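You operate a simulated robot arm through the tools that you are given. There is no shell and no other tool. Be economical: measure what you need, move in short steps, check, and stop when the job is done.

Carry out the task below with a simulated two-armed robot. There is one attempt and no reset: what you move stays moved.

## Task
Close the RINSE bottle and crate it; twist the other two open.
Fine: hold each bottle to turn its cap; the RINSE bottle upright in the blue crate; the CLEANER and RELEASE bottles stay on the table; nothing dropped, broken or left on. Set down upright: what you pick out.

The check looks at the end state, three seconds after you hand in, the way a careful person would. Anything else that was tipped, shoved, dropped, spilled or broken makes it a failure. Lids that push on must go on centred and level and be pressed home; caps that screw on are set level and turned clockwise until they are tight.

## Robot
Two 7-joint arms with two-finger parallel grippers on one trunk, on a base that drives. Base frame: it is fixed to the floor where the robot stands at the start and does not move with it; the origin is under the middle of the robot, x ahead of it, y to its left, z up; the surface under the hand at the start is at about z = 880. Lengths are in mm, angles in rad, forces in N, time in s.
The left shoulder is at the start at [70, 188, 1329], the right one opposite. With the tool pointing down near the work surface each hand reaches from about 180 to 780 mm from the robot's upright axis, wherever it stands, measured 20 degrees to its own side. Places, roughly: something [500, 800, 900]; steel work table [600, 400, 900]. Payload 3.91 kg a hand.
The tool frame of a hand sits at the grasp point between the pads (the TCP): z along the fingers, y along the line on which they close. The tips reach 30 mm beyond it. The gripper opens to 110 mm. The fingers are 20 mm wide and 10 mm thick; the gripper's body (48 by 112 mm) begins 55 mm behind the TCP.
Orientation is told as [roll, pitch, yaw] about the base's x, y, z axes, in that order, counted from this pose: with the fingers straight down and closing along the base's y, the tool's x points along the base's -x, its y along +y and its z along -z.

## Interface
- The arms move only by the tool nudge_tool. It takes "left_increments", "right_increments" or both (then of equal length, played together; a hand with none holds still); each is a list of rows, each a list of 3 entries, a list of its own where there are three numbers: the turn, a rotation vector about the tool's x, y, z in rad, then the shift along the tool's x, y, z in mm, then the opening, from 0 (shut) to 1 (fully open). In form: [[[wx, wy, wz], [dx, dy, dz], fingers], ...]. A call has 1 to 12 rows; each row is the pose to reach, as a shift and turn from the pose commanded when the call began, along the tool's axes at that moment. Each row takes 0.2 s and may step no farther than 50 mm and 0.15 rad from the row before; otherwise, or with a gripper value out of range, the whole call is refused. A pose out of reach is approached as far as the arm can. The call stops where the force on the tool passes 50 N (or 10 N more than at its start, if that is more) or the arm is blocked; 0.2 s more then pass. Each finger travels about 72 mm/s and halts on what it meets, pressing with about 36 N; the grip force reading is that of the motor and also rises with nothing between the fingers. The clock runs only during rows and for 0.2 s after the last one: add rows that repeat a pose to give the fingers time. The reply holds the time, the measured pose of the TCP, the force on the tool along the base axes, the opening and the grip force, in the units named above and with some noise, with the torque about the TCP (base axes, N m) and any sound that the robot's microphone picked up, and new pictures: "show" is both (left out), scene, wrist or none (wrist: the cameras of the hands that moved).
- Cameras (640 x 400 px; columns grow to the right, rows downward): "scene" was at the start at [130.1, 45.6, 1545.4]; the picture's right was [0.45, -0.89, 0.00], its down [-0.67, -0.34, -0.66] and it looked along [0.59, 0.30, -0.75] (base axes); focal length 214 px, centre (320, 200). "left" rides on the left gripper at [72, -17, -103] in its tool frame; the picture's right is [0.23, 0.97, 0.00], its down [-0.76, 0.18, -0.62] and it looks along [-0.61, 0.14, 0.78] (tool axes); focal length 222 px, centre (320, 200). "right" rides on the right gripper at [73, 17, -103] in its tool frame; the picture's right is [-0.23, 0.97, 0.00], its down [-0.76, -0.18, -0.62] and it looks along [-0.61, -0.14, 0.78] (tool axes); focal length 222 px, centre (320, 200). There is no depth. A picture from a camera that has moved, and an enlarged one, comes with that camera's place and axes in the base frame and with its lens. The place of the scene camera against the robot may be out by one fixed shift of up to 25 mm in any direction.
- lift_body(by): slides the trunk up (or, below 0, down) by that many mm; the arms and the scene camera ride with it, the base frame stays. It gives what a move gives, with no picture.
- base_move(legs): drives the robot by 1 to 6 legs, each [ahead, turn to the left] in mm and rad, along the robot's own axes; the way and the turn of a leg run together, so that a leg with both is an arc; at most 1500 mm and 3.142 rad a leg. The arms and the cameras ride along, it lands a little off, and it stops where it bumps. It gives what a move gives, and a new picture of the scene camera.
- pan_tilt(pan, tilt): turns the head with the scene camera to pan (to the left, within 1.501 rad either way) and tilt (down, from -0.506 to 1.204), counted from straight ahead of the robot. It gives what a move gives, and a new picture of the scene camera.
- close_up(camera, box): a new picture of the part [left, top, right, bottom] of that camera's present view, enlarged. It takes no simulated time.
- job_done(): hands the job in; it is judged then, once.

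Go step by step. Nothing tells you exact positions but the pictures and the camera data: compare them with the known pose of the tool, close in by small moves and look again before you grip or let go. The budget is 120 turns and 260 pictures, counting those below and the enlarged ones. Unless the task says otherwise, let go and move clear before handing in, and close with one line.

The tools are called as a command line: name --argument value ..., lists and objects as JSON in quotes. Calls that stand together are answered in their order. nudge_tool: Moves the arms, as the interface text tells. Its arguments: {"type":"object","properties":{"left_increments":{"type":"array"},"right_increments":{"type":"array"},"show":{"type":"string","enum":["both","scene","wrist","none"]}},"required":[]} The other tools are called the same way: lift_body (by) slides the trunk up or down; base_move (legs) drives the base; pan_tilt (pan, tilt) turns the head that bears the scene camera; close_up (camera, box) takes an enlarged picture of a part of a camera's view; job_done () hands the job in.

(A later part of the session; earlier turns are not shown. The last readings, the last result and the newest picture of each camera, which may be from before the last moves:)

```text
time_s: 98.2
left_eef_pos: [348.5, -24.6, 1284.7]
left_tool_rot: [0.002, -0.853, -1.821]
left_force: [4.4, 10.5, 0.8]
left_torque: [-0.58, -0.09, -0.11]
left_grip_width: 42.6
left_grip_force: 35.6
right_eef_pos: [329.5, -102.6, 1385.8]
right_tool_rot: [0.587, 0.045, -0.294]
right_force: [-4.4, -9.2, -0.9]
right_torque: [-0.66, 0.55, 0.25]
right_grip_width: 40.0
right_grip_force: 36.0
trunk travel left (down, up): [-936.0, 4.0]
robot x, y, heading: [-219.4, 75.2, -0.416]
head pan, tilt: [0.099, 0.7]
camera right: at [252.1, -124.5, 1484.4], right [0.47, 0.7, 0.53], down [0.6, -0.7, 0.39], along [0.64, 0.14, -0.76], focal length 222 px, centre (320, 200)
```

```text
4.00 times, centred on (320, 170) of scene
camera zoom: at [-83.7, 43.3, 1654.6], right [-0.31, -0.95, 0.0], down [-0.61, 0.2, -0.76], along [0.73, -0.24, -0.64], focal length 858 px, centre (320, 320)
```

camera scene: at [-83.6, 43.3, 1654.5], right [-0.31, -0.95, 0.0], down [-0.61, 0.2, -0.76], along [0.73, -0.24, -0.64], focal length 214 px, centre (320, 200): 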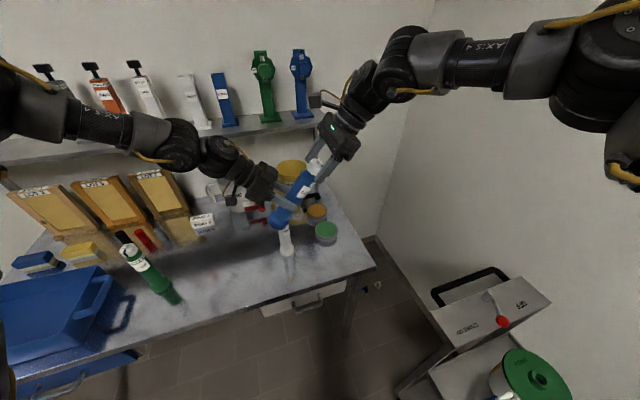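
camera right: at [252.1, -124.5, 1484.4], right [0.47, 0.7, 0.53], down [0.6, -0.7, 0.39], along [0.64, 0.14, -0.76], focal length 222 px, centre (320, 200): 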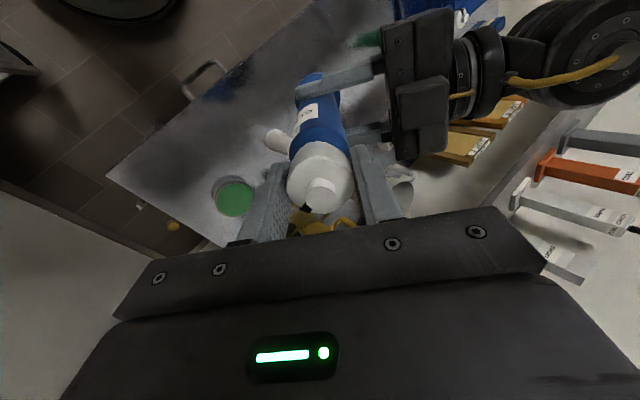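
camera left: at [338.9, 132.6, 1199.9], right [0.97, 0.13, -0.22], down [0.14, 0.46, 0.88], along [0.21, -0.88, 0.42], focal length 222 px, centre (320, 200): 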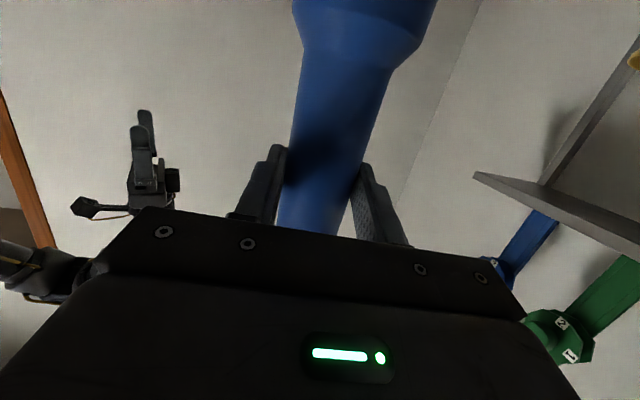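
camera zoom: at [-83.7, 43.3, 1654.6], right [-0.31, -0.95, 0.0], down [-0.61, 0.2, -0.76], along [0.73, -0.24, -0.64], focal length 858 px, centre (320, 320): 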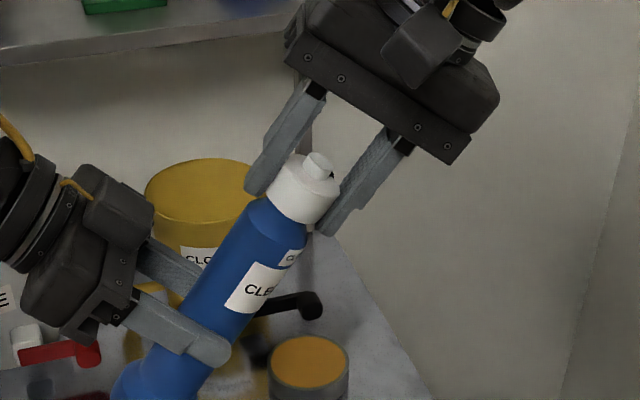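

Turned about 1.2 rad. I release the cap, back off, and look at where the mark stands against the OPEN label.

nudge_tool --right_increments '[[[0, 0, 0], [0, 0, 0], 0.45], [[0, 0, 0], [0, 0, 0], 0.6], [[0, 0, 0], [0, 0, -15], 0.65], [[0, 0, 0], [0, 0, -35], 0.65], [[0, 0, 0], [0, 0, -60], 0.65], [[0, 0, 0], [0, 0, -80], 0.65]]' --show "wrist"

close_up --camera "right" --box '[250, 60, 390, 150]'

close_up --camera "scene" --box '[285, 140, 345, 190]'

```text
time_s: 99.7
left_eef_pos: [350.1, -24.7, 1284.7]
left_tool_rot: [0.001, -0.855, -1.822]
left_force: [-0.4, 0.1, -1.3]
left_torque: [0.04, -0.01, -0.01]
left_grip_width: 42.9
left_grip_force: 36.2
right_eef_pos: [318.2, -145.3, 1453.0]
right_tool_rot: [0.586, 0.046, -0.294]
right_force: [-0.1, 0.7, -0.9]
right_torque: [-0.01, -0.01, 0.01]
right_grip_width: 71.5
right_grip_force: 0.1
trunk travel left (down, up): [-936.0, 4.0]
robot x, y, heading: [-220.6, 78.9, -0.421]
head pan, tilt: [0.099, 0.7]
camera right: at [241.6, -167.9, 1551.6], right [0.47, 0.7, 0.53], down [0.6, -0.7, 0.39], along [0.64, 0.14, -0.76], focal length 222 px, centre (320, 200)
```

right: 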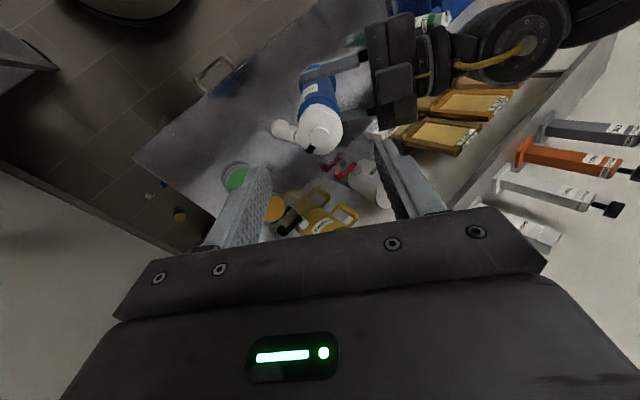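

```text
4.44 times, centred on (320, 105) of right
camera zoom: at [241.6, -167.9, 1551.6], right [0.47, 0.7, 0.53], down [0.6, -0.7, 0.39], along [0.64, 0.14, -0.76], focal length 987 px, centre (320, 622)
```

zoom: 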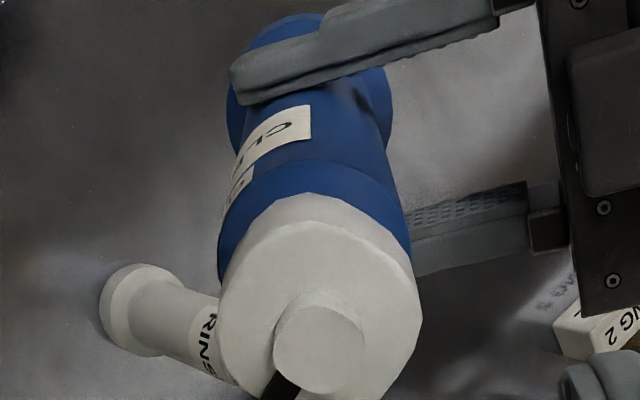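

```text
8.00 times, centred on (315, 165) of scene
camera zoom: at [-84.3, 42.7, 1654.6], right [-0.31, -0.95, 0.0], down [-0.61, 0.2, -0.76], along [0.73, -0.24, -0.64], focal length 1716 px, centre (360, 480)
```

zoom: 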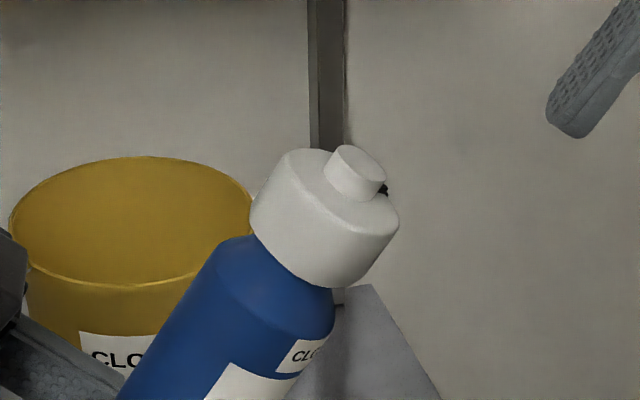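

The mark has moved about 65-70°. RINSE in its open state showed roughly 90° between mark and CLOSED, so I'll re-grip and add about 0.38 rad. First I spin the open hand back and return onto the cap.

nudge_tool --right_increments '[[[0, 0, 0.12], [0, 0, 0], 0.65], [[0, 0, 0.24], [0, 0, 0], 0.65], [[0, 0, 0.36], [0, 0, 15], 0.65], [[0, 0, 0.48], [0, 0, 35], 0.65], [[0, 0, 0.6], [0, 0, 60], 0.65], [[0, 0, 0.6], [0, 0, 80], 0.65], [[0, 0, 0.6], [0, 0, 80], 0.45], [[0, 0, 0.6], [0, 0, 80], 0.3], [[0, 0, 0.6], [0, 0, 80], 0.15], [[0, 0, 0.6], [0, 0, 80], 0.1]]' --show "wrist"

```text
time_s: 101.8
left_eef_pos: [350.1, -23.3, 1287.1]
left_tool_rot: [0.003, -0.853, -1.821]
left_force: [3.6, 4.5, 0.1]
left_torque: [-0.18, 0.25, 0.18]
left_grip_width: 42.8
left_grip_force: 35.3
right_eef_pos: [329.2, -102.0, 1385.3]
right_tool_rot: [0.477, 0.356, -0.819]
right_force: [-4.7, -4.2, 0.3]
right_torque: [-0.3, 0.16, 0.06]
right_grip_width: 37.6
right_grip_force: 36.2
trunk travel left (down, up): [-936.0, 4.0]
robot x, y, heading: [-219.7, 79.6, -0.422]
head pan, tilt: [0.099, 0.7]
camera right: at [284.3, -100.8, 1504.5], right [0.88, 0.32, 0.34], down [0.27, -0.95, 0.18], along [0.38, -0.06, -0.92], focal length 222 px, centre (320, 200)
```

right: 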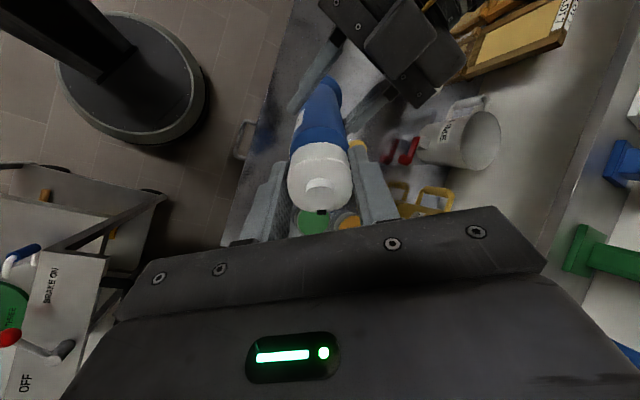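

nudge_tool --right_increments '[[[0, 0, -0.1], [0, 0, 0], 0.1], [[0, 0, -0.2], [0, 0, 0], 0.1], [[0, 0, -0.3], [0, 0, 0], 0.1], [[0, 0, -0.38], [0, 0, 0], 0.1], [[0, 0, -0.38], [0, 0, 0], 0.1], [[0, 0, -0.38], [0, 0, 0], 0.45], [[0, 0, -0.38], [0, 0, 0], 0.65], [[0, 0, -0.38], [0, 0, -20], 0.65], [[0, 0, -0.38], [0, 0, -45], 0.65], [[0, 0, -0.38], [0, 0, -75], 0.65], [[0, 0, -0.38], [0, 0, -110], 0.8]]' --show "wrist"

close_up --camera "right" --box '[250, 60, 390, 150]'

```text
time_s: 104.2
left_eef_pos: [347.8, -22.6, 1285.9]
left_tool_rot: [0.002, -0.855, -1.821]
left_force: [0.8, 0.4, -1.7]
left_torque: [0.05, -0.01, -0.01]
left_grip_width: 42.9
left_grip_force: 36.7
right_eef_pos: [316.6, -162.6, 1478.0]
right_tool_rot: [0.569, 0.167, -0.479]
right_force: [-0.8, 0.0, 0.4]
right_torque: [0.0, 0.01, 0.01]
right_grip_width: 88.2
right_grip_force: 0.1
trunk travel left (down, up): [-936.0, 4.0]
robot x, y, heading: [-216.8, 76.1, -0.42]
head pan, tilt: [0.099, 0.7]
camera right: at [248.1, -173.5, 1585.8], right [0.65, 0.59, 0.48], down [0.51, -0.81, 0.3], along [0.56, 0.05, -0.83], focal length 222 px, centre (320, 200)
```

right: 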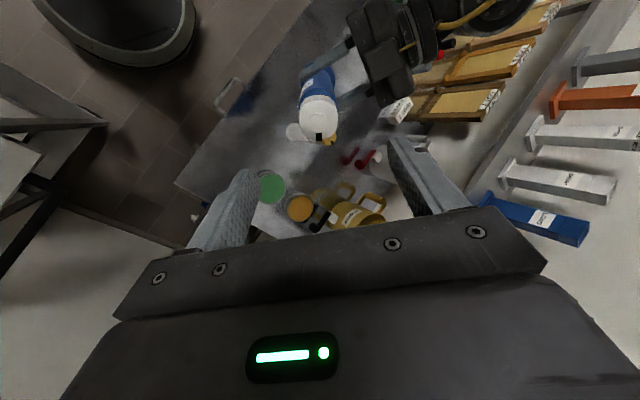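

```text
4.44 times, centred on (320, 105) of right
camera zoom: at [248.1, -173.5, 1585.8], right [0.65, 0.59, 0.48], down [0.51, -0.81, 0.3], along [0.56, 0.05, -0.83], focal length 987 px, centre (320, 622)
```

zoom: 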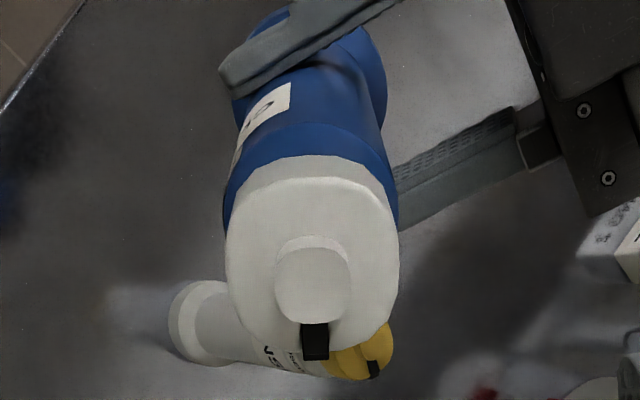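

The mark has now turned about 90° in all. Next I withdraw the right hand to a safe pose and set the bottle upright again in the left hand.

nudge_tool --right_increments '[[[0, 0, 0], [10, -20, -10], 0.8], [[0.1, -0.025, -0.018], [25, -55, -12], 0.8], [[0.2, -0.05, -0.036], [40, -90, -12], 0.8], [[0.3, -0.075, -0.054], [57, -127, -12], 0.8], [[0.4, -0.1, -0.072], [74, -164, -12], 0.8], [[0.5, -0.125, -0.09], [90, -200, -12], 0.8], [[0.572, -0.146, -0.105], [107, -237, -12], 0.8]]' --left_increments '[[[0, 0, 0], [0, 0, 0], 0.1], [[0, 0, 0], [0, 0, 0], 0.1], [[0, -0.1, 0], [0, 0, 0], 0.1], [[0, -0.2, 0], [0, 0, 0], 0.1], [[0, -0.3, 0], [0, 0, 0], 0.1], [[0, -0.4, 0], [0, 0, 0], 0.1], [[0, -0.51, 0], [0, 0, 0], 0.1]]' --show "scene"

close_up --camera "scene" --box '[240, 130, 340, 250]'

```text
time_s: 105.8
left_eef_pos: [348.6, -24.0, 1285.7]
left_tool_rot: [0.004, -1.363, -1.827]
left_force: [-0.4, 0.4, -1.4]
left_torque: [0.04, 0.01, 0.01]
left_grip_width: 42.7
left_grip_force: 36.2
right_eef_pos: [106.4, -261.8, 1373.7]
right_tool_rot: [-0.002, -0.003, -0.424]
right_force: [0.1, 0.0, -0.2]
right_torque: [0.02, 0.01, -0.01]
right_grip_width: 88.0
right_grip_force: 0.1
right hand out of reach, approached as far as the arm can: row 6, 7
trunk travel left (down, up): [-936.0, 4.0]
robot x, y, heading: [-218.9, 80.0, -0.42]
head pan, tilt: [0.099, 0.7]
camera scene: at [-84.3, 42.5, 1654.6], right [-0.31, -0.95, 0.0], down [-0.61, 0.2, -0.76], along [0.73, -0.24, -0.64], focal length 214 px, centre (320, 200)
```

scene: 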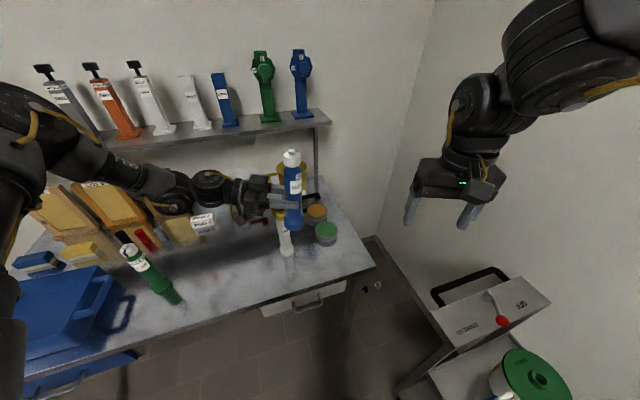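

```text
3.33 times, centred on (290, 190) of scene
camera zoom: at [-84.3, 42.5, 1654.6], right [-0.31, -0.95, 0.0], down [-0.61, 0.2, -0.76], along [0.73, -0.24, -0.64], focal length 715 px, centre (420, 233)
```

zoom: 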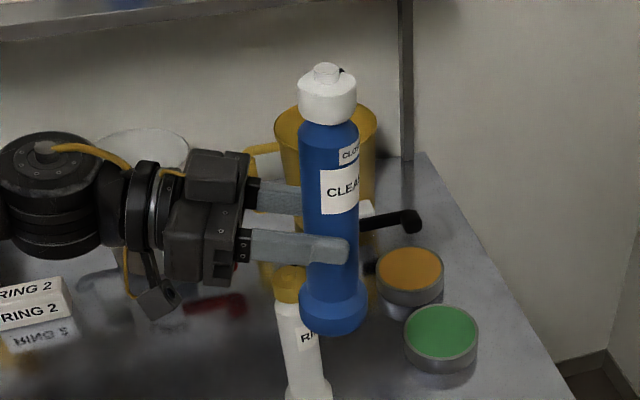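

CLEANER still leans about 4° toward the hand's pointing direction. I correct that, then drive to the set-down place.

nudge_tool --left_increments '[[[0, -0.04, 0], [0, 0, 0], 0.1], [[0, -0.075, 0], [0, 0, 0], 0.1], [[0, -0.075, 0], [0, 0, 0], 0.1]]' --show "none"

base_move --legs '[[0, -0.386], [218, 0], [0, 0.91]]'

```text
time_s: 106.7
left_eef_pos: [342.0, -18.1, 1298.0]
left_tool_rot: [0.009, -1.437, -1.83]
left_force: [-0.5, -0.3, -1.4]
left_torque: [0.04, 0.03, -0.02]
left_grip_width: 42.8
left_grip_force: 36.5
left hand out of reach, approached as far as the arm can: row 1, 2, 3
right_eef_pos: [106.9, -261.1, 1374.7]
right_tool_rot: [-0.003, -0.001, -0.424]
right_force: [0.1, 0.3, -0.3]
right_torque: [0.01, 0.02, 0.0]
right_grip_width: 87.8
right_grip_force: 0.0
trunk travel left (down, up): [-936.0, 4.0]
robot x, y, heading: [-219.6, 77.6, -0.418]
head pan, tilt: [0.099, 0.7]
```

```text
time_s: 111.9
left_eef_pos: [466.6, 111.1, 1297.3]
left_tool_rot: [0.012, -1.438, -1.321]
left_force: [0.1, -0.4, -2.0]
left_torque: [0.05, 0.03, -0.03]
left_grip_width: 42.8
left_grip_force: 35.8
right_eef_pos: [381.1, -217.4, 1375.4]
right_tool_rot: [0.0, -0.001, 0.088]
right_force: [0.9, -0.1, 0.0]
right_torque: [-0.03, 0.02, -0.01]
right_grip_width: 87.9
right_grip_force: 0.0
trunk travel left (down, up): [-936.0, 4.0]
robot x, y, heading: [-69.9, -81.7, 0.094]
head pan, tilt: [0.099, 0.7]
camera scene: at [72.8, -49.9, 1654.5], right [0.19, -0.98, 0.0], down [-0.63, -0.12, -0.76], along [0.75, 0.15, -0.64], focal length 214 px, centre (320, 200)
```

scene: 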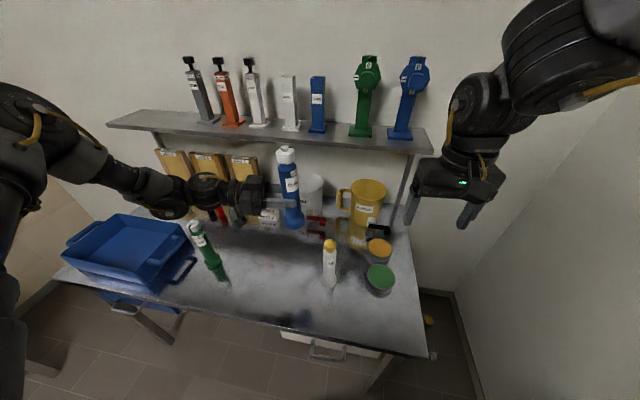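

Over the spot. I lower the trunk in stages, watching the left arm's clearance to RELEASE.

lift_body --by -180

pan_tilt --pan 0.35 --tilt 0.8

```text
time_s: 113.9
left_eef_pos: [466.9, 110.1, 1117.7]
left_tool_rot: [0.013, -1.436, -1.321]
left_force: [0.4, 0.3, -1.8]
left_torque: [0.03, -0.01, 0.01]
left_grip_width: 42.7
left_grip_force: 35.9
right_eef_pos: [381.7, -216.0, 1194.0]
right_tool_rot: [-0.003, -0.003, 0.089]
right_force: [-0.6, 0.0, 0.0]
right_torque: [0.0, -0.03, -0.03]
right_grip_width: 87.9
right_grip_force: 0.0
trunk travel left (down, up): [-756.0, 184.0]
robot x, y, heading: [-75.6, -80.7, 0.084]
head pan, tilt: [0.099, 0.7]
```

```text
time_s: 114.6
left_eef_pos: [466.6, 111.4, 1117.7]
left_tool_rot: [0.01, -1.437, -1.32]
left_force: [-0.2, -0.1, -2.0]
left_torque: [0.03, 0.0, 0.02]
left_grip_width: 42.6
left_grip_force: 36.2
right_eef_pos: [380.8, -217.3, 1195.2]
right_tool_rot: [-0.003, 0.0, 0.089]
right_force: [0.0, 0.1, -1.1]
right_torque: [-0.01, -0.02, -0.02]
right_grip_width: 87.9
right_grip_force: 0.0
trunk travel left (down, up): [-756.0, 184.0]
robot x, y, heading: [-73.1, -82.9, 0.09]
head pan, tilt: [0.351, 0.799]
camera scene: at [61.8, -30.3, 1466.3], right [0.43, -0.9, 0.0], down [-0.65, -0.31, -0.7], along [0.63, 0.3, -0.72], focal length 214 px, centre (320, 200)
```

scene: 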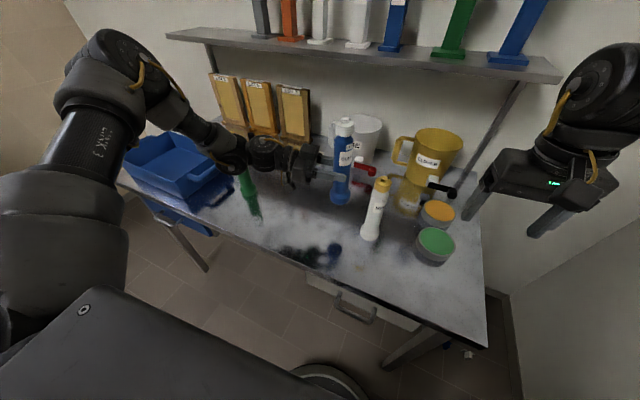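

The left forearm passes close to RELEASE, so I back off 50 mm first, then lower further and look.

base_move --legs '[[-50, 0]]'

lift_body --by -105

close_up --camera "scene" --box '[100, 60, 420, 280]'

```text
time_s: 115.6
left_eef_pos: [422.9, 108.1, 1114.5]
left_tool_rot: [-0.028, -1.438, -1.278]
left_force: [0.4, -0.7, -2.0]
left_torque: [0.06, -0.03, -0.03]
left_grip_width: 42.7
left_grip_force: 35.9
right_eef_pos: [337.1, -220.0, 1192.3]
right_tool_rot: [-0.002, 0.005, 0.088]
right_force: [0.2, -0.3, -1.1]
right_torque: [0.0, 0.04, -0.02]
right_grip_width: 87.8
right_grip_force: 0.0
trunk travel left (down, up): [-756.0, 184.0]
robot x, y, heading: [-117.7, -84.8, 0.092]
head pan, tilt: [0.351, 0.799]
camera scene: at [20.0, -33.7, 1465.5], right [0.43, -0.9, 0.0], down [-0.65, -0.31, -0.69], along [0.63, 0.3, -0.72], focal length 214 px, centre (320, 200)
```

scene: 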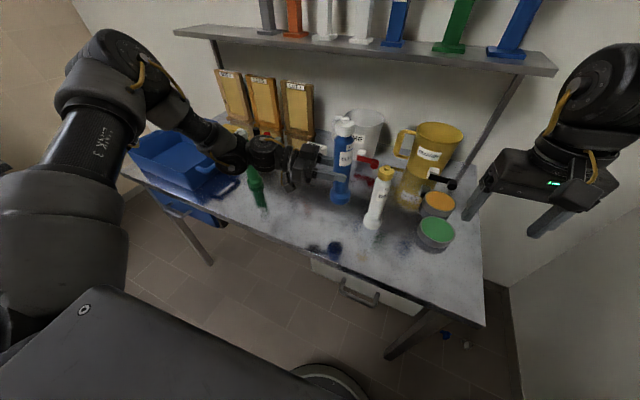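

```text
time_s: 116.9
left_eef_pos: [417.5, 106.9, 1012.9]
left_tool_rot: [0.016, -1.437, -1.323]
left_force: [-0.3, -0.6, -1.6]
left_torque: [0.06, 0.01, -0.01]
left_grip_width: 42.9
left_grip_force: 35.4
right_eef_pos: [331.7, -220.3, 1088.7]
right_tool_rot: [-0.003, -0.004, 0.089]
right_force: [0.3, -0.4, 0.1]
right_torque: [-0.02, -0.03, -0.02]
right_grip_width: 88.0
right_grip_force: 0.1
trunk travel left (down, up): [-651.0, 289.0]
robot x, y, heading: [-115.1, -83.1, 0.095]
head pan, tilt: [0.351, 0.799]
```

```text
1.82 times, centred on (260, 170) of scene
camera zoom: at [12.3, -34.9, 1361.5], right [0.43, -0.9, 0.0], down [-0.65, -0.31, -0.7], along [0.63, 0.3, -0.72], focal length 390 px, centre (429, 254)
```

zoom: 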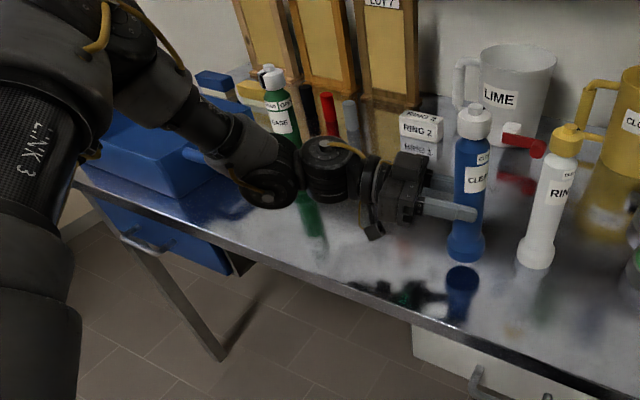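

Clear, and the bottle is vertical. I lower on to touch.

lift_body --by -28

lift_body --by -6

```text
time_s: 117.7
left_eef_pos: [419.5, 106.5, 984.5]
left_tool_rot: [0.011, -1.438, -1.321]
left_force: [0.2, 0.1, -1.6]
left_torque: [0.02, 0.03, -0.01]
left_grip_width: 42.9
left_grip_force: 36.2
right_eef_pos: [332.3, -220.8, 1061.0]
right_tool_rot: [-0.001, -0.001, 0.089]
right_force: [0.0, 0.1, 1.0]
right_torque: [-0.01, 0.0, 0.0]
right_grip_width: 88.0
right_grip_force: 0.0
trunk travel left (down, up): [-623.0, 317.0]
robot x, y, heading: [-121.2, -86.3, 0.092]
head pan, tilt: [0.351, 0.799]
```

```text
time_s: 118.2
left_eef_pos: [418.0, 106.2, 978.7]
left_tool_rot: [0.021, -1.436, -1.327]
left_force: [0.6, 0.4, 2.2]
left_torque: [0.11, -0.02, -0.03]
left_grip_width: 42.9
left_grip_force: 35.8
right_eef_pos: [331.5, -220.7, 1055.1]
right_tool_rot: [-0.002, -0.003, 0.089]
right_force: [1.1, 0.3, 0.1]
right_torque: [-0.03, -0.01, 0.02]
right_grip_width: 88.1
right_grip_force: 0.1
trunk travel left (down, up): [-617.0, 323.0]
robot x, y, heading: [-119.9, -86.9, 0.091]
head pan, tilt: [0.351, 0.799]
```

It touches at z≈979. I open the left hand and draw it straight back.

nudge_tool --left_increments '[[[0, 0, 0], [0, 0, 0], 0.45], [[0, 0, 0], [0, 0, 0], 0.65], [[0, 0, 0], [0, 0, 0], 0.85], [[0, 0, 0], [0, 0, -10], 0.9], [[0, 0, 0], [0, 0, -25], 0.9], [[0, 0, 0], [0, 0, -45], 0.9]]' --show "both"

```text
time_s: 119.6
left_eef_pos: [404.6, 149.7, 985.2]
left_tool_rot: [0.014, -1.436, -1.321]
left_force: [-0.8, 0.4, 0.9]
left_torque: [-0.04, 0.03, 0.01]
left_grip_width: 98.9
left_grip_force: 0.1
right_eef_pos: [330.2, -220.3, 1055.2]
right_tool_rot: [-0.001, -0.004, 0.087]
right_force: [0.6, 0.8, -0.4]
right_torque: [0.02, -0.02, 0.0]
right_grip_width: 88.2
right_grip_force: 0.2
trunk travel left (down, up): [-617.0, 323.0]
robot x, y, heading: [-118.9, -86.0, 0.092]
head pan, tilt: [0.351, 0.799]
camera scene: at [12.2, -33.8, 1327.4], right [0.43, -0.9, 0.0], down [-0.65, -0.31, -0.7], along [0.63, 0.3, -0.72], focal length 214 px, centre (320, 200)
camera left: at [359.3, 254.6, 926.7], right [0.93, 0.28, -0.22], down [0.04, 0.54, 0.84], along [0.36, -0.79, 0.5], focal length 222 px, centre (320, 200)
```

scene: 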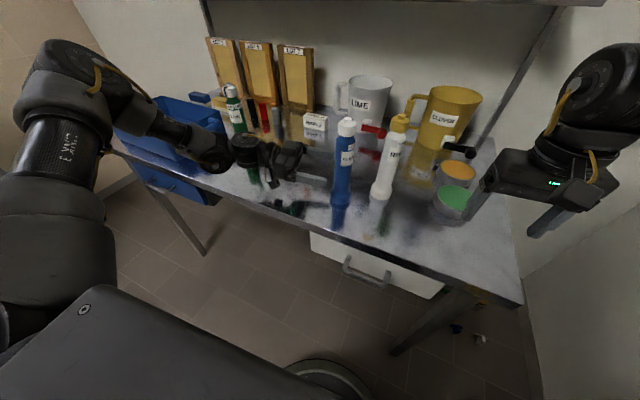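
left: 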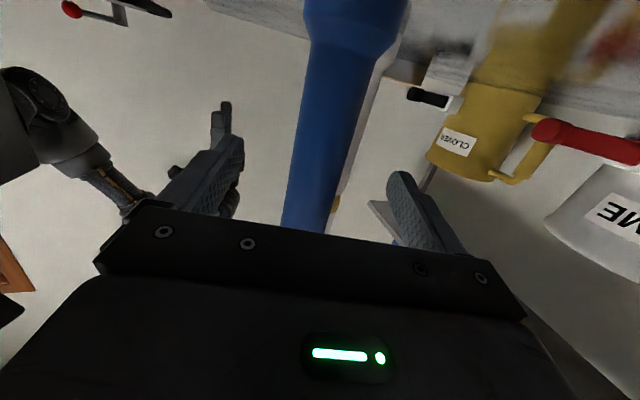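

CLEANER stands on the table. Now I raise the trunk fully and drive to a pose from which the left hand can reach RINSE, passing clear of CLEANER.

lift_body --by 320

base_move --legs '[[0, 1.22], [263, 0], [0, -1.862]]'

```text
time_s: 122.8
left_eef_pos: [406.1, 150.4, 1303.7]
left_tool_rot: [0.011, -1.437, -1.32]
left_force: [-0.7, 0.8, 0.5]
left_torque: [0.02, 0.02, 0.0]
left_grip_width: 99.0
left_grip_force: 0.1
right_eef_pos: [332.9, -221.1, 1375.0]
right_tool_rot: [-0.001, 0.0, 0.089]
right_force: [-0.5, -0.1, 0.3]
right_torque: [0.01, 0.03, -0.02]
right_grip_width: 88.2
right_grip_force: 0.1
trunk travel left (down, up): [-937.0, 3.0]
robot x, y, heading: [-119.2, -84.7, 0.086]
head pan, tilt: [0.351, 0.799]
```

```text
time_s: 132.2
left_eef_pos: [504.2, 37.8, 1304.8]
left_tool_rot: [0.013, -1.437, -1.967]
left_force: [0.3, -0.5, 0.2]
left_torque: [0.0, 0.01, -0.03]
left_grip_width: 98.7
left_grip_force: 0.2
right_eef_pos: [222.6, -213.0, 1375.2]
right_tool_rot: [-0.002, -0.002, -0.559]
right_force: [-1.0, -0.4, 0.1]
right_torque: [0.0, -0.01, 0.04]
right_grip_width: 87.8
right_grip_force: 0.2
trunk travel left (down, up): [-937.0, 3.0]
robot x, y, heading: [-57.6, 169.7, -0.555]
head pan, tilt: [0.351, 0.799]
camera scene: at [75.8, 134.9, 1647.3], right [-0.2, -0.98, 0.0], down [-0.7, 0.14, -0.7], along [0.68, -0.14, -0.72], focal length 214 px, centre (320, 200)
```

scene: 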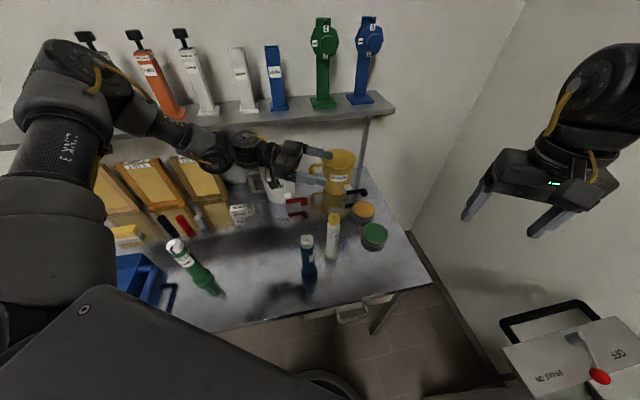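

The left hand is lined up with RINSE within 3 mm. I lower the trunk around it in stages.

lift_body --by -160

close_up --camera "scene" --box '[80, 60, 440, 300]'

close_up --camera "left" --box '[160, 0, 480, 240]'

```text
time_s: 134.0
left_eef_pos: [503.6, 37.1, 1144.5]
left_tool_rot: [0.015, -1.437, -1.968]
left_force: [0.0, 0.1, 0.3]
left_torque: [-0.02, -0.02, -0.02]
left_grip_width: 99.1
left_grip_force: 0.1
right_eef_pos: [221.9, -216.2, 1215.2]
right_tool_rot: [-0.002, -0.002, -0.56]
right_force: [1.1, 0.6, 0.2]
right_torque: [0.0, 0.02, 0.0]
right_grip_width: 88.0
right_grip_force: 0.0
trunk travel left (down, up): [-777.0, 163.0]
robot x, y, heading: [-60.3, 167.7, -0.556]
head pan, tilt: [0.351, 0.799]
```

```text
1.67 times, centred on (260, 180) of scene
camera zoom: at [75.5, 134.6, 1487.4], right [-0.2, -0.98, 0.0], down [-0.7, 0.14, -0.7], along [0.68, -0.14, -0.72], focal length 358 px, centre (420, 233)
```

zoom: 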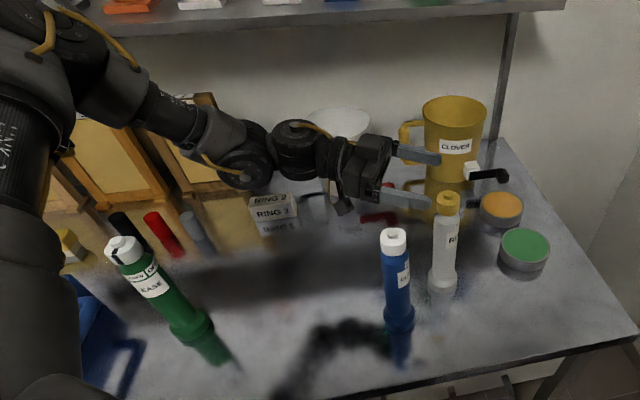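

```text
1.67 times, centred on (320, 120) of left
camera zoom: at [530.5, 147.5, 1087.0], right [0.91, -0.34, -0.22], down [0.36, 0.41, 0.84], along [-0.19, -0.85, 0.5], focal length 370 px, centre (320, 333)
```

zoom: 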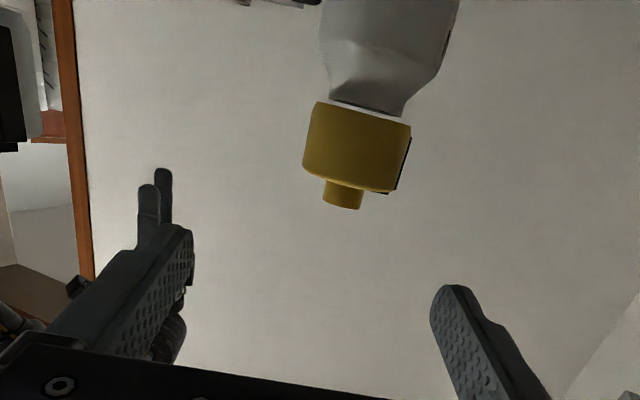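

RINSE centre measures (492,-2), well between the fingers. I lower the remaining way, then advance and close.

lift_body --by -155

nudge_tool --left_increments '[[[0, 0, 0], [0, -2, 10], 0.9], [[0, 0, 0], [0, -4, 20], 0.8], [[0, 0, 0], [0, -4, 30], 0.7]]' --show "both"

```text
time_s: 135.8
left_eef_pos: [503.5, 35.0, 989.8]
left_tool_rot: [0.016, -1.436, -1.97]
left_force: [-1.1, -0.1, 0.6]
left_torque: [-0.02, 0.01, 0.03]
left_grip_width: 99.0
left_grip_force: 0.0
right_eef_pos: [221.5, -215.3, 1059.9]
right_tool_rot: [0.0, 0.0, -0.558]
right_force: [0.2, 0.5, -0.6]
right_torque: [0.01, 0.0, 0.01]
right_grip_width: 87.9
right_grip_force: 0.1
trunk travel left (down, up): [-622.0, 318.0]
robot x, y, heading: [-57.7, 167.7, -0.551]
head pan, tilt: [0.351, 0.799]
```

```text
time_s: 136.6
left_eef_pos: [489.0, 10.7, 983.8]
left_tool_rot: [0.011, -1.436, -1.967]
left_force: [0.5, 0.1, 0.0]
left_torque: [0.03, -0.01, 0.01]
left_grip_width: 77.2
left_grip_force: 0.1
right_eef_pos: [221.7, -214.7, 1060.0]
right_tool_rot: [-0.001, -0.002, -0.558]
right_force: [0.2, -0.3, -0.6]
right_torque: [-0.01, -0.02, 0.01]
right_grip_width: 88.1
right_grip_force: 0.1
trunk travel left (down, up): [-622.0, 318.0]
robot x, y, heading: [-53.7, 167.8, -0.554]
head pan, tilt: [0.351, 0.799]
camera scene: at [75.5, 133.8, 1332.3], right [-0.2, -0.98, 0.0], down [-0.7, 0.15, -0.7], along [0.68, -0.14, -0.72], focal length 214 px, centre (320, 200)
camera left: at [514.6, 120.4, 926.8], right [0.91, -0.34, -0.22], down [0.36, 0.41, 0.84], along [-0.19, -0.85, 0.5], focal length 222 px, centre (320, 200)
```

scene: 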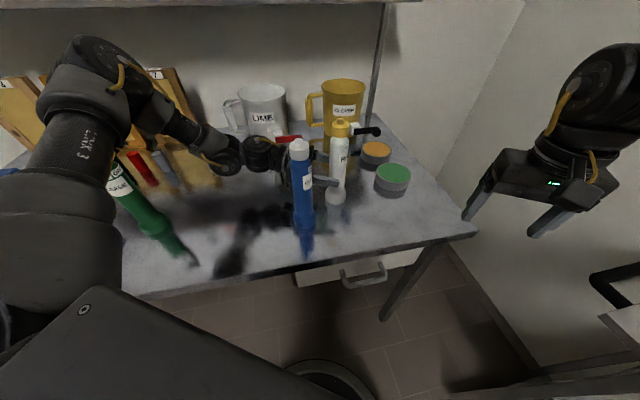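
left: 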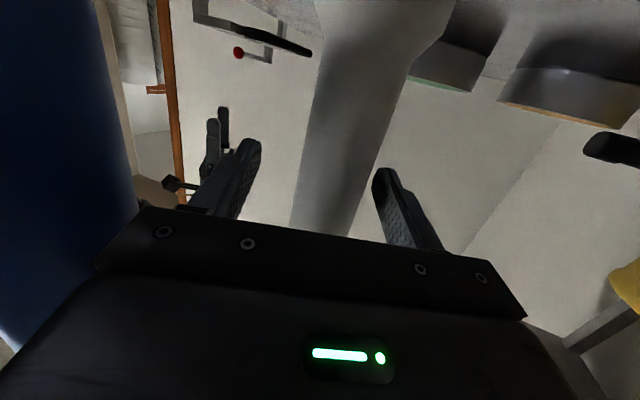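

The bottle is about 7 mm toward +y; I centre and close.

nudge_tool --left_increments '[[[0, 0, 0], [0, 4, 0], 0.7], [[0, 0, 0], [0, 8, 0], 0.7], [[0, 0, 0], [0, 8, 0], 0.5], [[0, 0, 0], [0, 8, 0], 0.35], [[0, 0, 0], [0, 8, 0], 0.2], [[0, 0, 0], [0, 8, 0], 0.1], [[0, 0, 0], [0, 8, 0], 0.1]]' --show "wrist"

```text
time_s: 138.2
left_eef_pos: [496.5, 8.2, 984.6]
left_tool_rot: [0.014, -1.435, -1.97]
left_force: [0.0, -0.1, 0.2]
left_torque: [0.07, 0.03, 0.0]
left_grip_width: 42.7
left_grip_force: 36.2
right_eef_pos: [223.4, -215.3, 1060.5]
right_tool_rot: [0.0, -0.001, -0.557]
right_force: [-0.2, 0.3, -0.8]
right_torque: [-0.01, 0.0, 0.0]
right_grip_width: 88.0
right_grip_force: 0.0
trunk travel left (down, up): [-622.0, 318.0]
robot x, y, heading: [-56.0, 169.9, -0.556]
head pan, tilt: [0.351, 0.799]
camera left: at [522.6, 118.5, 926.8], right [0.91, -0.34, -0.22], down [0.36, 0.41, 0.84], along [-0.19, -0.85, 0.5], focal length 222 px, centre (320, 200)
```

left: 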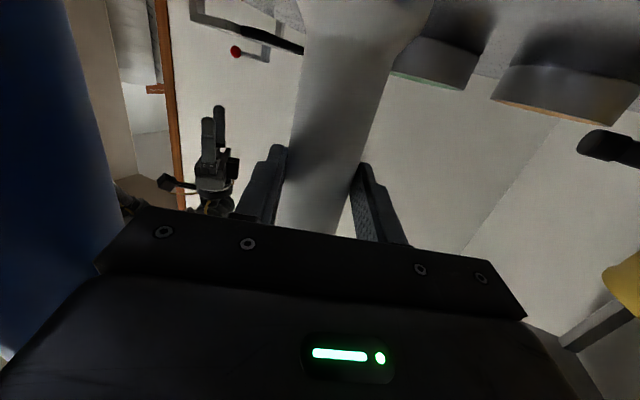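

RINSE is held (43 mm). I lift it with the trunk, back off, and lean it as I did with CLEANER.

lift_body --by 320

base_move --legs '[[-120, 0]]'

nudge_tool --left_increments '[[[0, 0.1, 0], [0, 0, 0], 0.1], [[0, 0.2, 0], [0, 0, 0], 0.1], [[0, 0.3, 0], [0, 0, 0], 0.1], [[0, 0.4, 0], [0, 0, 0], 0.1], [[0, 0.5, 0], [0, 0, 0], 0.1], [[0, 0.5, 0], [0, 0, 0], 0.1]]' --show "none"

```text
time_s: 141.4
left_eef_pos: [497.7, 7.9, 1300.0]
left_tool_rot: [0.011, -1.437, -1.965]
left_force: [0.2, -0.6, -2.1]
left_torque: [0.03, 0.0, 0.02]
left_grip_width: 42.8
left_grip_force: 36.1
right_eef_pos: [223.5, -213.9, 1377.9]
right_tool_rot: [-0.002, -0.001, -0.558]
right_force: [-0.2, 0.3, 0.7]
right_torque: [0.01, -0.02, 0.01]
right_grip_width: 88.1
right_grip_force: 0.1
right hand out of reach, approached as far as the arm can: row 1
trunk travel left (down, up): [-940.0, 0.0]
robot x, y, heading: [-54.1, 167.6, -0.559]
head pan, tilt: [0.351, 0.799]
```

```text
time_s: 142.6
left_eef_pos: [397.5, 70.5, 1298.2]
left_tool_rot: [-0.021, -1.434, -1.933]
left_force: [0.4, 0.2, -2.0]
left_torque: [0.0, 0.01, -0.01]
left_grip_width: 42.9
left_grip_force: 35.7
right_eef_pos: [123.0, -152.8, 1376.1]
right_tool_rot: [-0.002, 0.001, -0.559]
right_force: [-0.6, -0.1, 0.2]
right_torque: [0.0, 0.0, -0.01]
right_grip_width: 88.0
right_grip_force: 0.0
trunk travel left (down, up): [-940.0, 0.0]
robot x, y, heading: [-160.1, 228.4, -0.549]
head pan, tilt: [0.351, 0.799]
camera scene: at [-22.7, 195.9, 1649.3], right [-0.2, -0.98, 0.0], down [-0.7, 0.15, -0.69], along [0.68, -0.14, -0.72], focal length 214 px, centre (320, 200)
```

scene: 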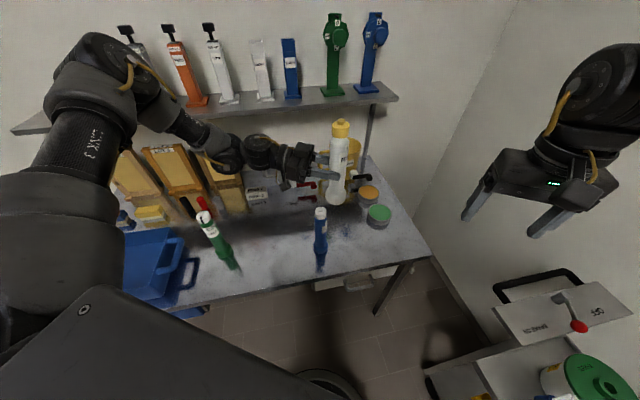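

```text
time_s: 144.0
left_eef_pos: [392.0, 72.4, 1301.2]
left_tool_rot: [0.002, -0.937, -1.954]
left_force: [0.3, 0.7, -2.9]
left_torque: [0.03, 0.01, -0.01]
left_grip_width: 42.7
left_grip_force: 35.6
right_eef_pos: [119.8, -149.7, 1377.6]
right_tool_rot: [-0.003, -0.002, -0.559]
right_force: [0.7, 0.1, 0.4]
right_torque: [0.05, 0.02, 0.04]
right_grip_width: 88.0
right_grip_force: 0.1
trunk travel left (down, up): [-940.0, 0.0]
robot x, y, heading: [-156.4, 231.2, -0.552]
head pan, tilt: [0.351, 0.799]
```

Now the right hand comes up and tilts in line with the leaning RINSE bottle.

nudge_tool --right_increments '[[[-0.06, 0.01, 0], [-10, 15, -30], 0.8], [[-0.12, 0.02, 0], [-26, 40, -58], 0.8], [[-0.18, 0.03, 0], [-43, 70, -78], 0.8], [[-0.24, 0.04, 0], [-61, 102, -89], 0.8], [[-0.3, 0.052, 0], [-79, 136, -89], 0.8], [[-0.36, 0.063, 0], [-97, 170, -89], 0.8], [[-0.43, 0.075, 0], [-114, 202, -89], 0.8], [[-0.49, 0.086, 0], [-131, 231, -89], 0.8], [[-0.49, 0.086, 0], [-131, 231, -89], 0.8]]' --show "both"

close_up --camera "right" --box '[240, 60, 400, 160]'

```text
time_s: 146.0
left_eef_pos: [392.6, 72.2, 1302.2]
left_tool_rot: [0.001, -0.936, -1.954]
left_force: [-0.1, -0.4, -2.9]
left_torque: [0.05, 0.0, 0.0]
left_grip_width: 42.7
left_grip_force: 35.5
right_eef_pos: [351.2, -23.2, 1468.6]
right_tool_rot: [0.49, 0.082, -0.538]
right_force: [0.1, 0.0, 0.0]
right_torque: [0.01, 0.02, -0.01]
right_grip_width: 87.9
right_grip_force: 0.1
trunk travel left (down, up): [-940.0, 0.0]
robot x, y, heading: [-159.5, 234.7, -0.551]
head pan, tilt: [0.351, 0.799]
camera scene: at [-28.4, 199.0, 1650.0], right [-0.2, -0.98, 0.0], down [-0.7, 0.14, -0.7], along [0.68, -0.14, -0.72], focal length 214 px, centre (320, 200)
camera right: at [280.6, -19.8, 1573.1], right [0.67, 0.6, 0.44], down [0.45, -0.79, 0.4], along [0.59, -0.07, -0.8], focal length 222 px, centre (320, 200)
```

scene: 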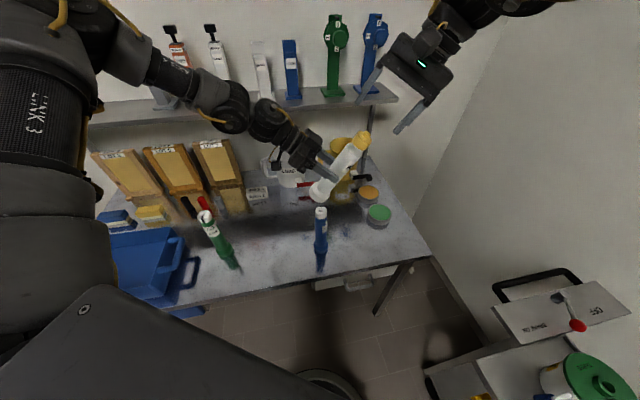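
right: 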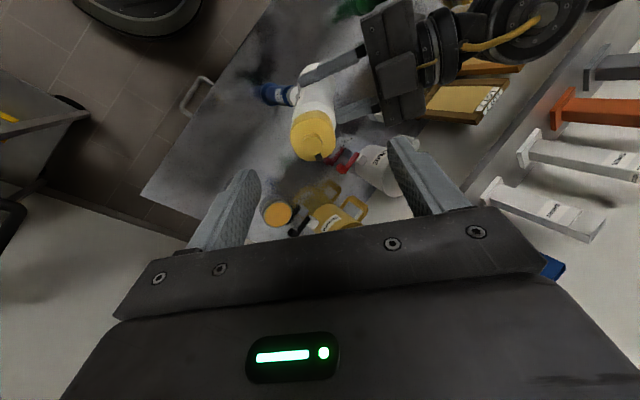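

```text
4.00 times, centred on (320, 110) of right
camera zoom: at [280.6, -19.8, 1573.1], right [0.67, 0.6, 0.44], down [0.45, -0.79, 0.4], along [0.59, -0.07, -0.8], focal length 888 px, centre (320, 560)
```

zoom: 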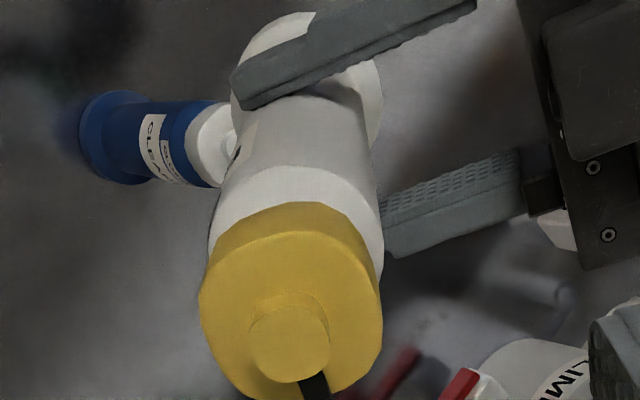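

Axis parallel; the cap is offset by (-3.5,-7) mm in the tool frame. I correct and advance onto the cap.

nudge_tool --right_increments '[[[0, 0, 0], [-3, -7, 10], 0.7], [[0, 0, 0], [-3, -7, 25], 0.62], [[0, 0, 0], [-3, -7, 40], 0.62], [[0, 0, 0], [-3, -7, 55], 0.62], [[0, 0, 0], [-3, -7, 71], 0.62], [[0, 0, 0], [-3, -7, 71], 0.62]]' --show "wrist"

close_up --camera "right" --box '[210, 60, 430, 220]'

close_up --camera "scene" --box '[300, 90, 420, 210]'

```text
time_s: 147.4
left_eef_pos: [393.4, 72.3, 1301.6]
left_tool_rot: [0.002, -0.937, -1.955]
left_force: [0.4, 0.8, -0.9]
left_torque: [0.04, 0.0, 0.03]
left_grip_width: 42.8
left_grip_force: 36.1
right_eef_pos: [364.5, 2.7, 1399.3]
right_tool_rot: [0.487, 0.08, -0.538]
right_force: [-0.6, 0.3, -0.1]
right_torque: [0.0, -0.01, -0.02]
right_grip_width: 68.0
right_grip_force: 0.0
trunk travel left (down, up): [-940.0, 0.0]
robot x, y, heading: [-158.1, 233.1, -0.557]
head pan, tilt: [0.351, 0.799]
camera right: at [292.4, 5.7, 1504.9], right [0.67, 0.6, 0.44], down [0.45, -0.79, 0.4], along [0.59, -0.07, -0.8], focal length 222 px, centre (320, 200)
```

right: 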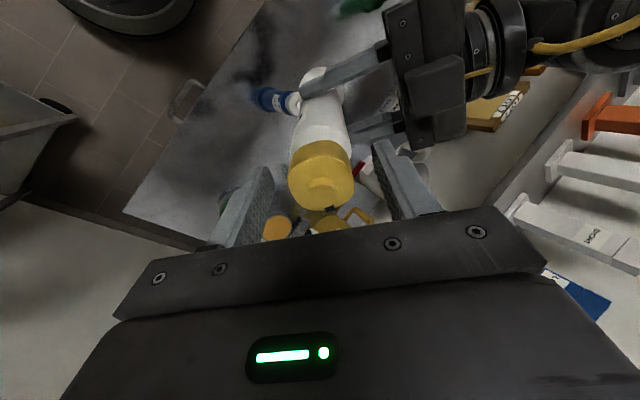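

```text
2.50 times, centred on (320, 140) of right
camera zoom: at [292.4, 5.7, 1504.9], right [0.67, 0.6, 0.44], down [0.45, -0.79, 0.4], along [0.59, -0.07, -0.8], focal length 555 px, centre (320, 350)
```

zoom: 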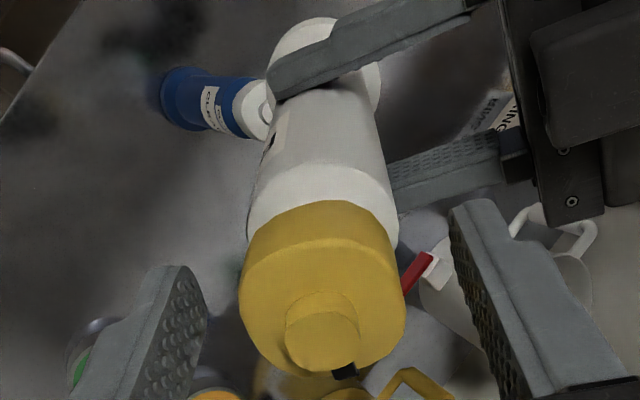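

```text
3.33 times, centred on (360, 150) of scene
camera zoom: at [-28.4, 199.1, 1650.0], right [-0.2, -0.98, 0.0], down [-0.7, 0.14, -0.7], along [0.68, -0.14, -0.72], focal length 715 px, centre (187, 367)
```

zoom: 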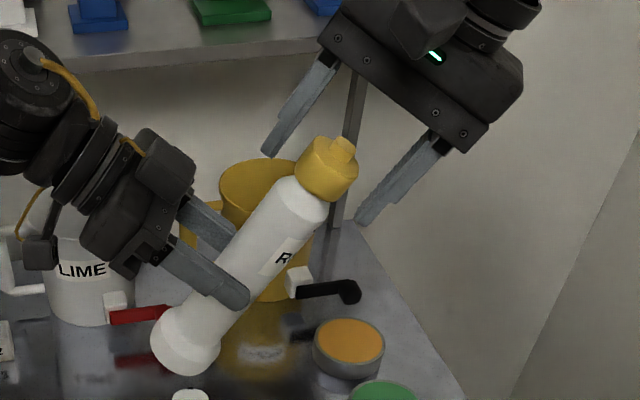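

Centred. I close on the cap and turn it clockwise.

nudge_tool --right_increments '[[[0, 0, 0], [0, 1, 3], 0.45], [[0, 0, 0], [0, 1, 3], 0.3], [[0, 0, 0], [0, 1, 3], 0.15], [[0, 0, 0], [0, 1, 3], 0.1], [[0, 0, 0.1], [0, 1, 3], 0.1], [[0, 0, 0.2], [0, 1, 3], 0.1], [[0, 0, 0.3], [0, 1, 3], 0.1], [[0, 0, 0.4], [0, 1, 3], 0.1], [[0, 0, 0.5], [0, 1, 3], 0.1], [[0, 0, 0.6], [0, 1, 3], 0.1]]' --show "wrist"

```text
time_s: 149.6
left_eef_pos: [394.5, 72.6, 1303.2]
left_tool_rot: [0.002, -0.935, -1.956]
left_force: [5.2, -0.7, -2.7]
left_torque: [-0.17, 0.07, 0.12]
left_grip_width: 43.0
left_grip_force: 35.9
right_eef_pos: [364.6, 3.9, 1398.1]
right_tool_rot: [0.369, 0.338, -1.095]
right_force: [-5.6, 0.8, 0.3]
right_torque: [0.22, 0.39, 0.24]
right_grip_width: 37.2
right_grip_force: 35.9
trunk travel left (down, up): [-940.0, 0.0]
robot x, y, heading: [-162.3, 230.4, -0.55]
head pan, tilt: [0.351, 0.799]
camera right: at [331.2, 23.8, 1519.1], right [0.96, 0.12, 0.26], down [0.06, -0.97, 0.23], along [0.28, -0.21, -0.94], focal length 222 px, centre (320, 200)
```

right: 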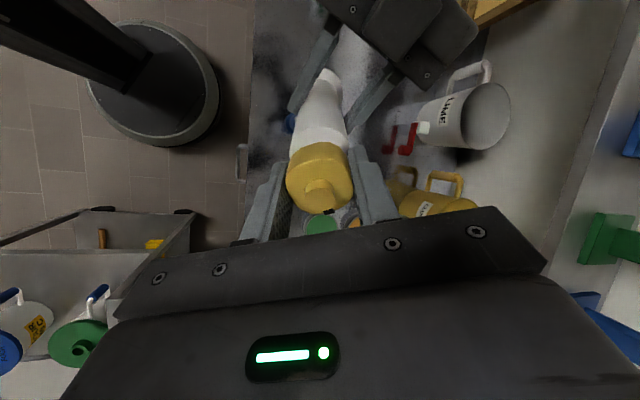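

nudge_tool --right_increments '[[[0, 0, 0.1], [0, 0, 0], 0.1], [[0, 0, 0.2], [0, 0, 0], 0.1], [[0, 0, 0.3], [0, 0, 0], 0.1], [[0, 0, 0.4], [0, 0, 0], 0.1], [[0, 0, 0.5], [0, 0, 0], 0.1], [[0, 0, 0.6], [0, 0, 0], 0.1], [[0, 0, 0.7], [0, 0, 0], 0.1]]' --show "wrist"

close_up --camera "right" --box '[210, 60, 430, 220]'

```text
time_s: 151.2
left_eef_pos: [392.6, 72.5, 1301.2]
left_tool_rot: [0.0, -0.935, -1.953]
left_force: [4.1, -6.5, -5.9]
left_torque: [0.44, 0.01, 0.23]
left_grip_width: 43.2
left_grip_force: 35.9
right_eef_pos: [365.9, 3.4, 1398.7]
right_tool_rot: [0.052, 0.494, -1.845]
right_force: [-4.0, 5.9, 3.1]
right_torque: [0.48, 0.22, 0.21]
right_grip_width: 37.2
right_grip_force: 36.6
trunk travel left (down, up): [-940.0, 0.0]
robot x, y, heading: [-159.8, 230.5, -0.552]
head pan, tilt: [0.351, 0.799]
camera right: at [381.2, 14.1, 1523.9], right [0.88, -0.48, -0.06], down [-0.46, -0.87, 0.18], along [-0.14, -0.13, -0.98], focal length 222 px, centre (320, 200)
```

right: 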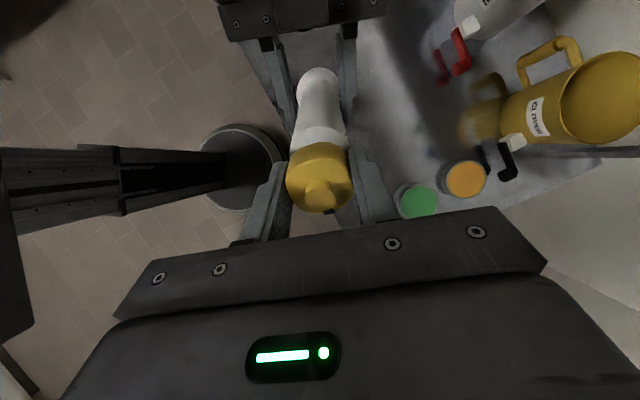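

```text
2.50 times, centred on (320, 140) of right
camera zoom: at [381.2, 14.1, 1523.9], right [0.88, -0.48, -0.06], down [-0.46, -0.87, 0.18], along [-0.14, -0.13, -0.98], focal length 555 px, centre (320, 350)
```

zoom: 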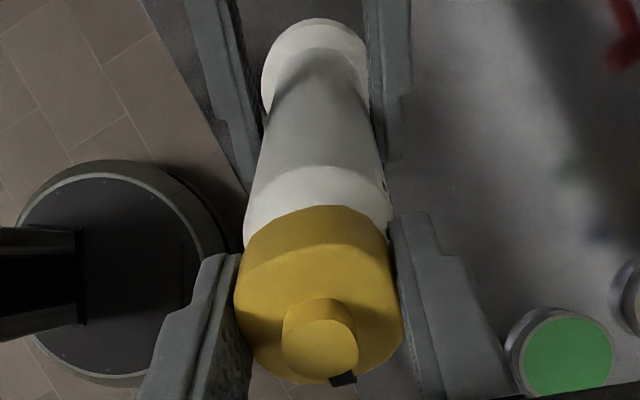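

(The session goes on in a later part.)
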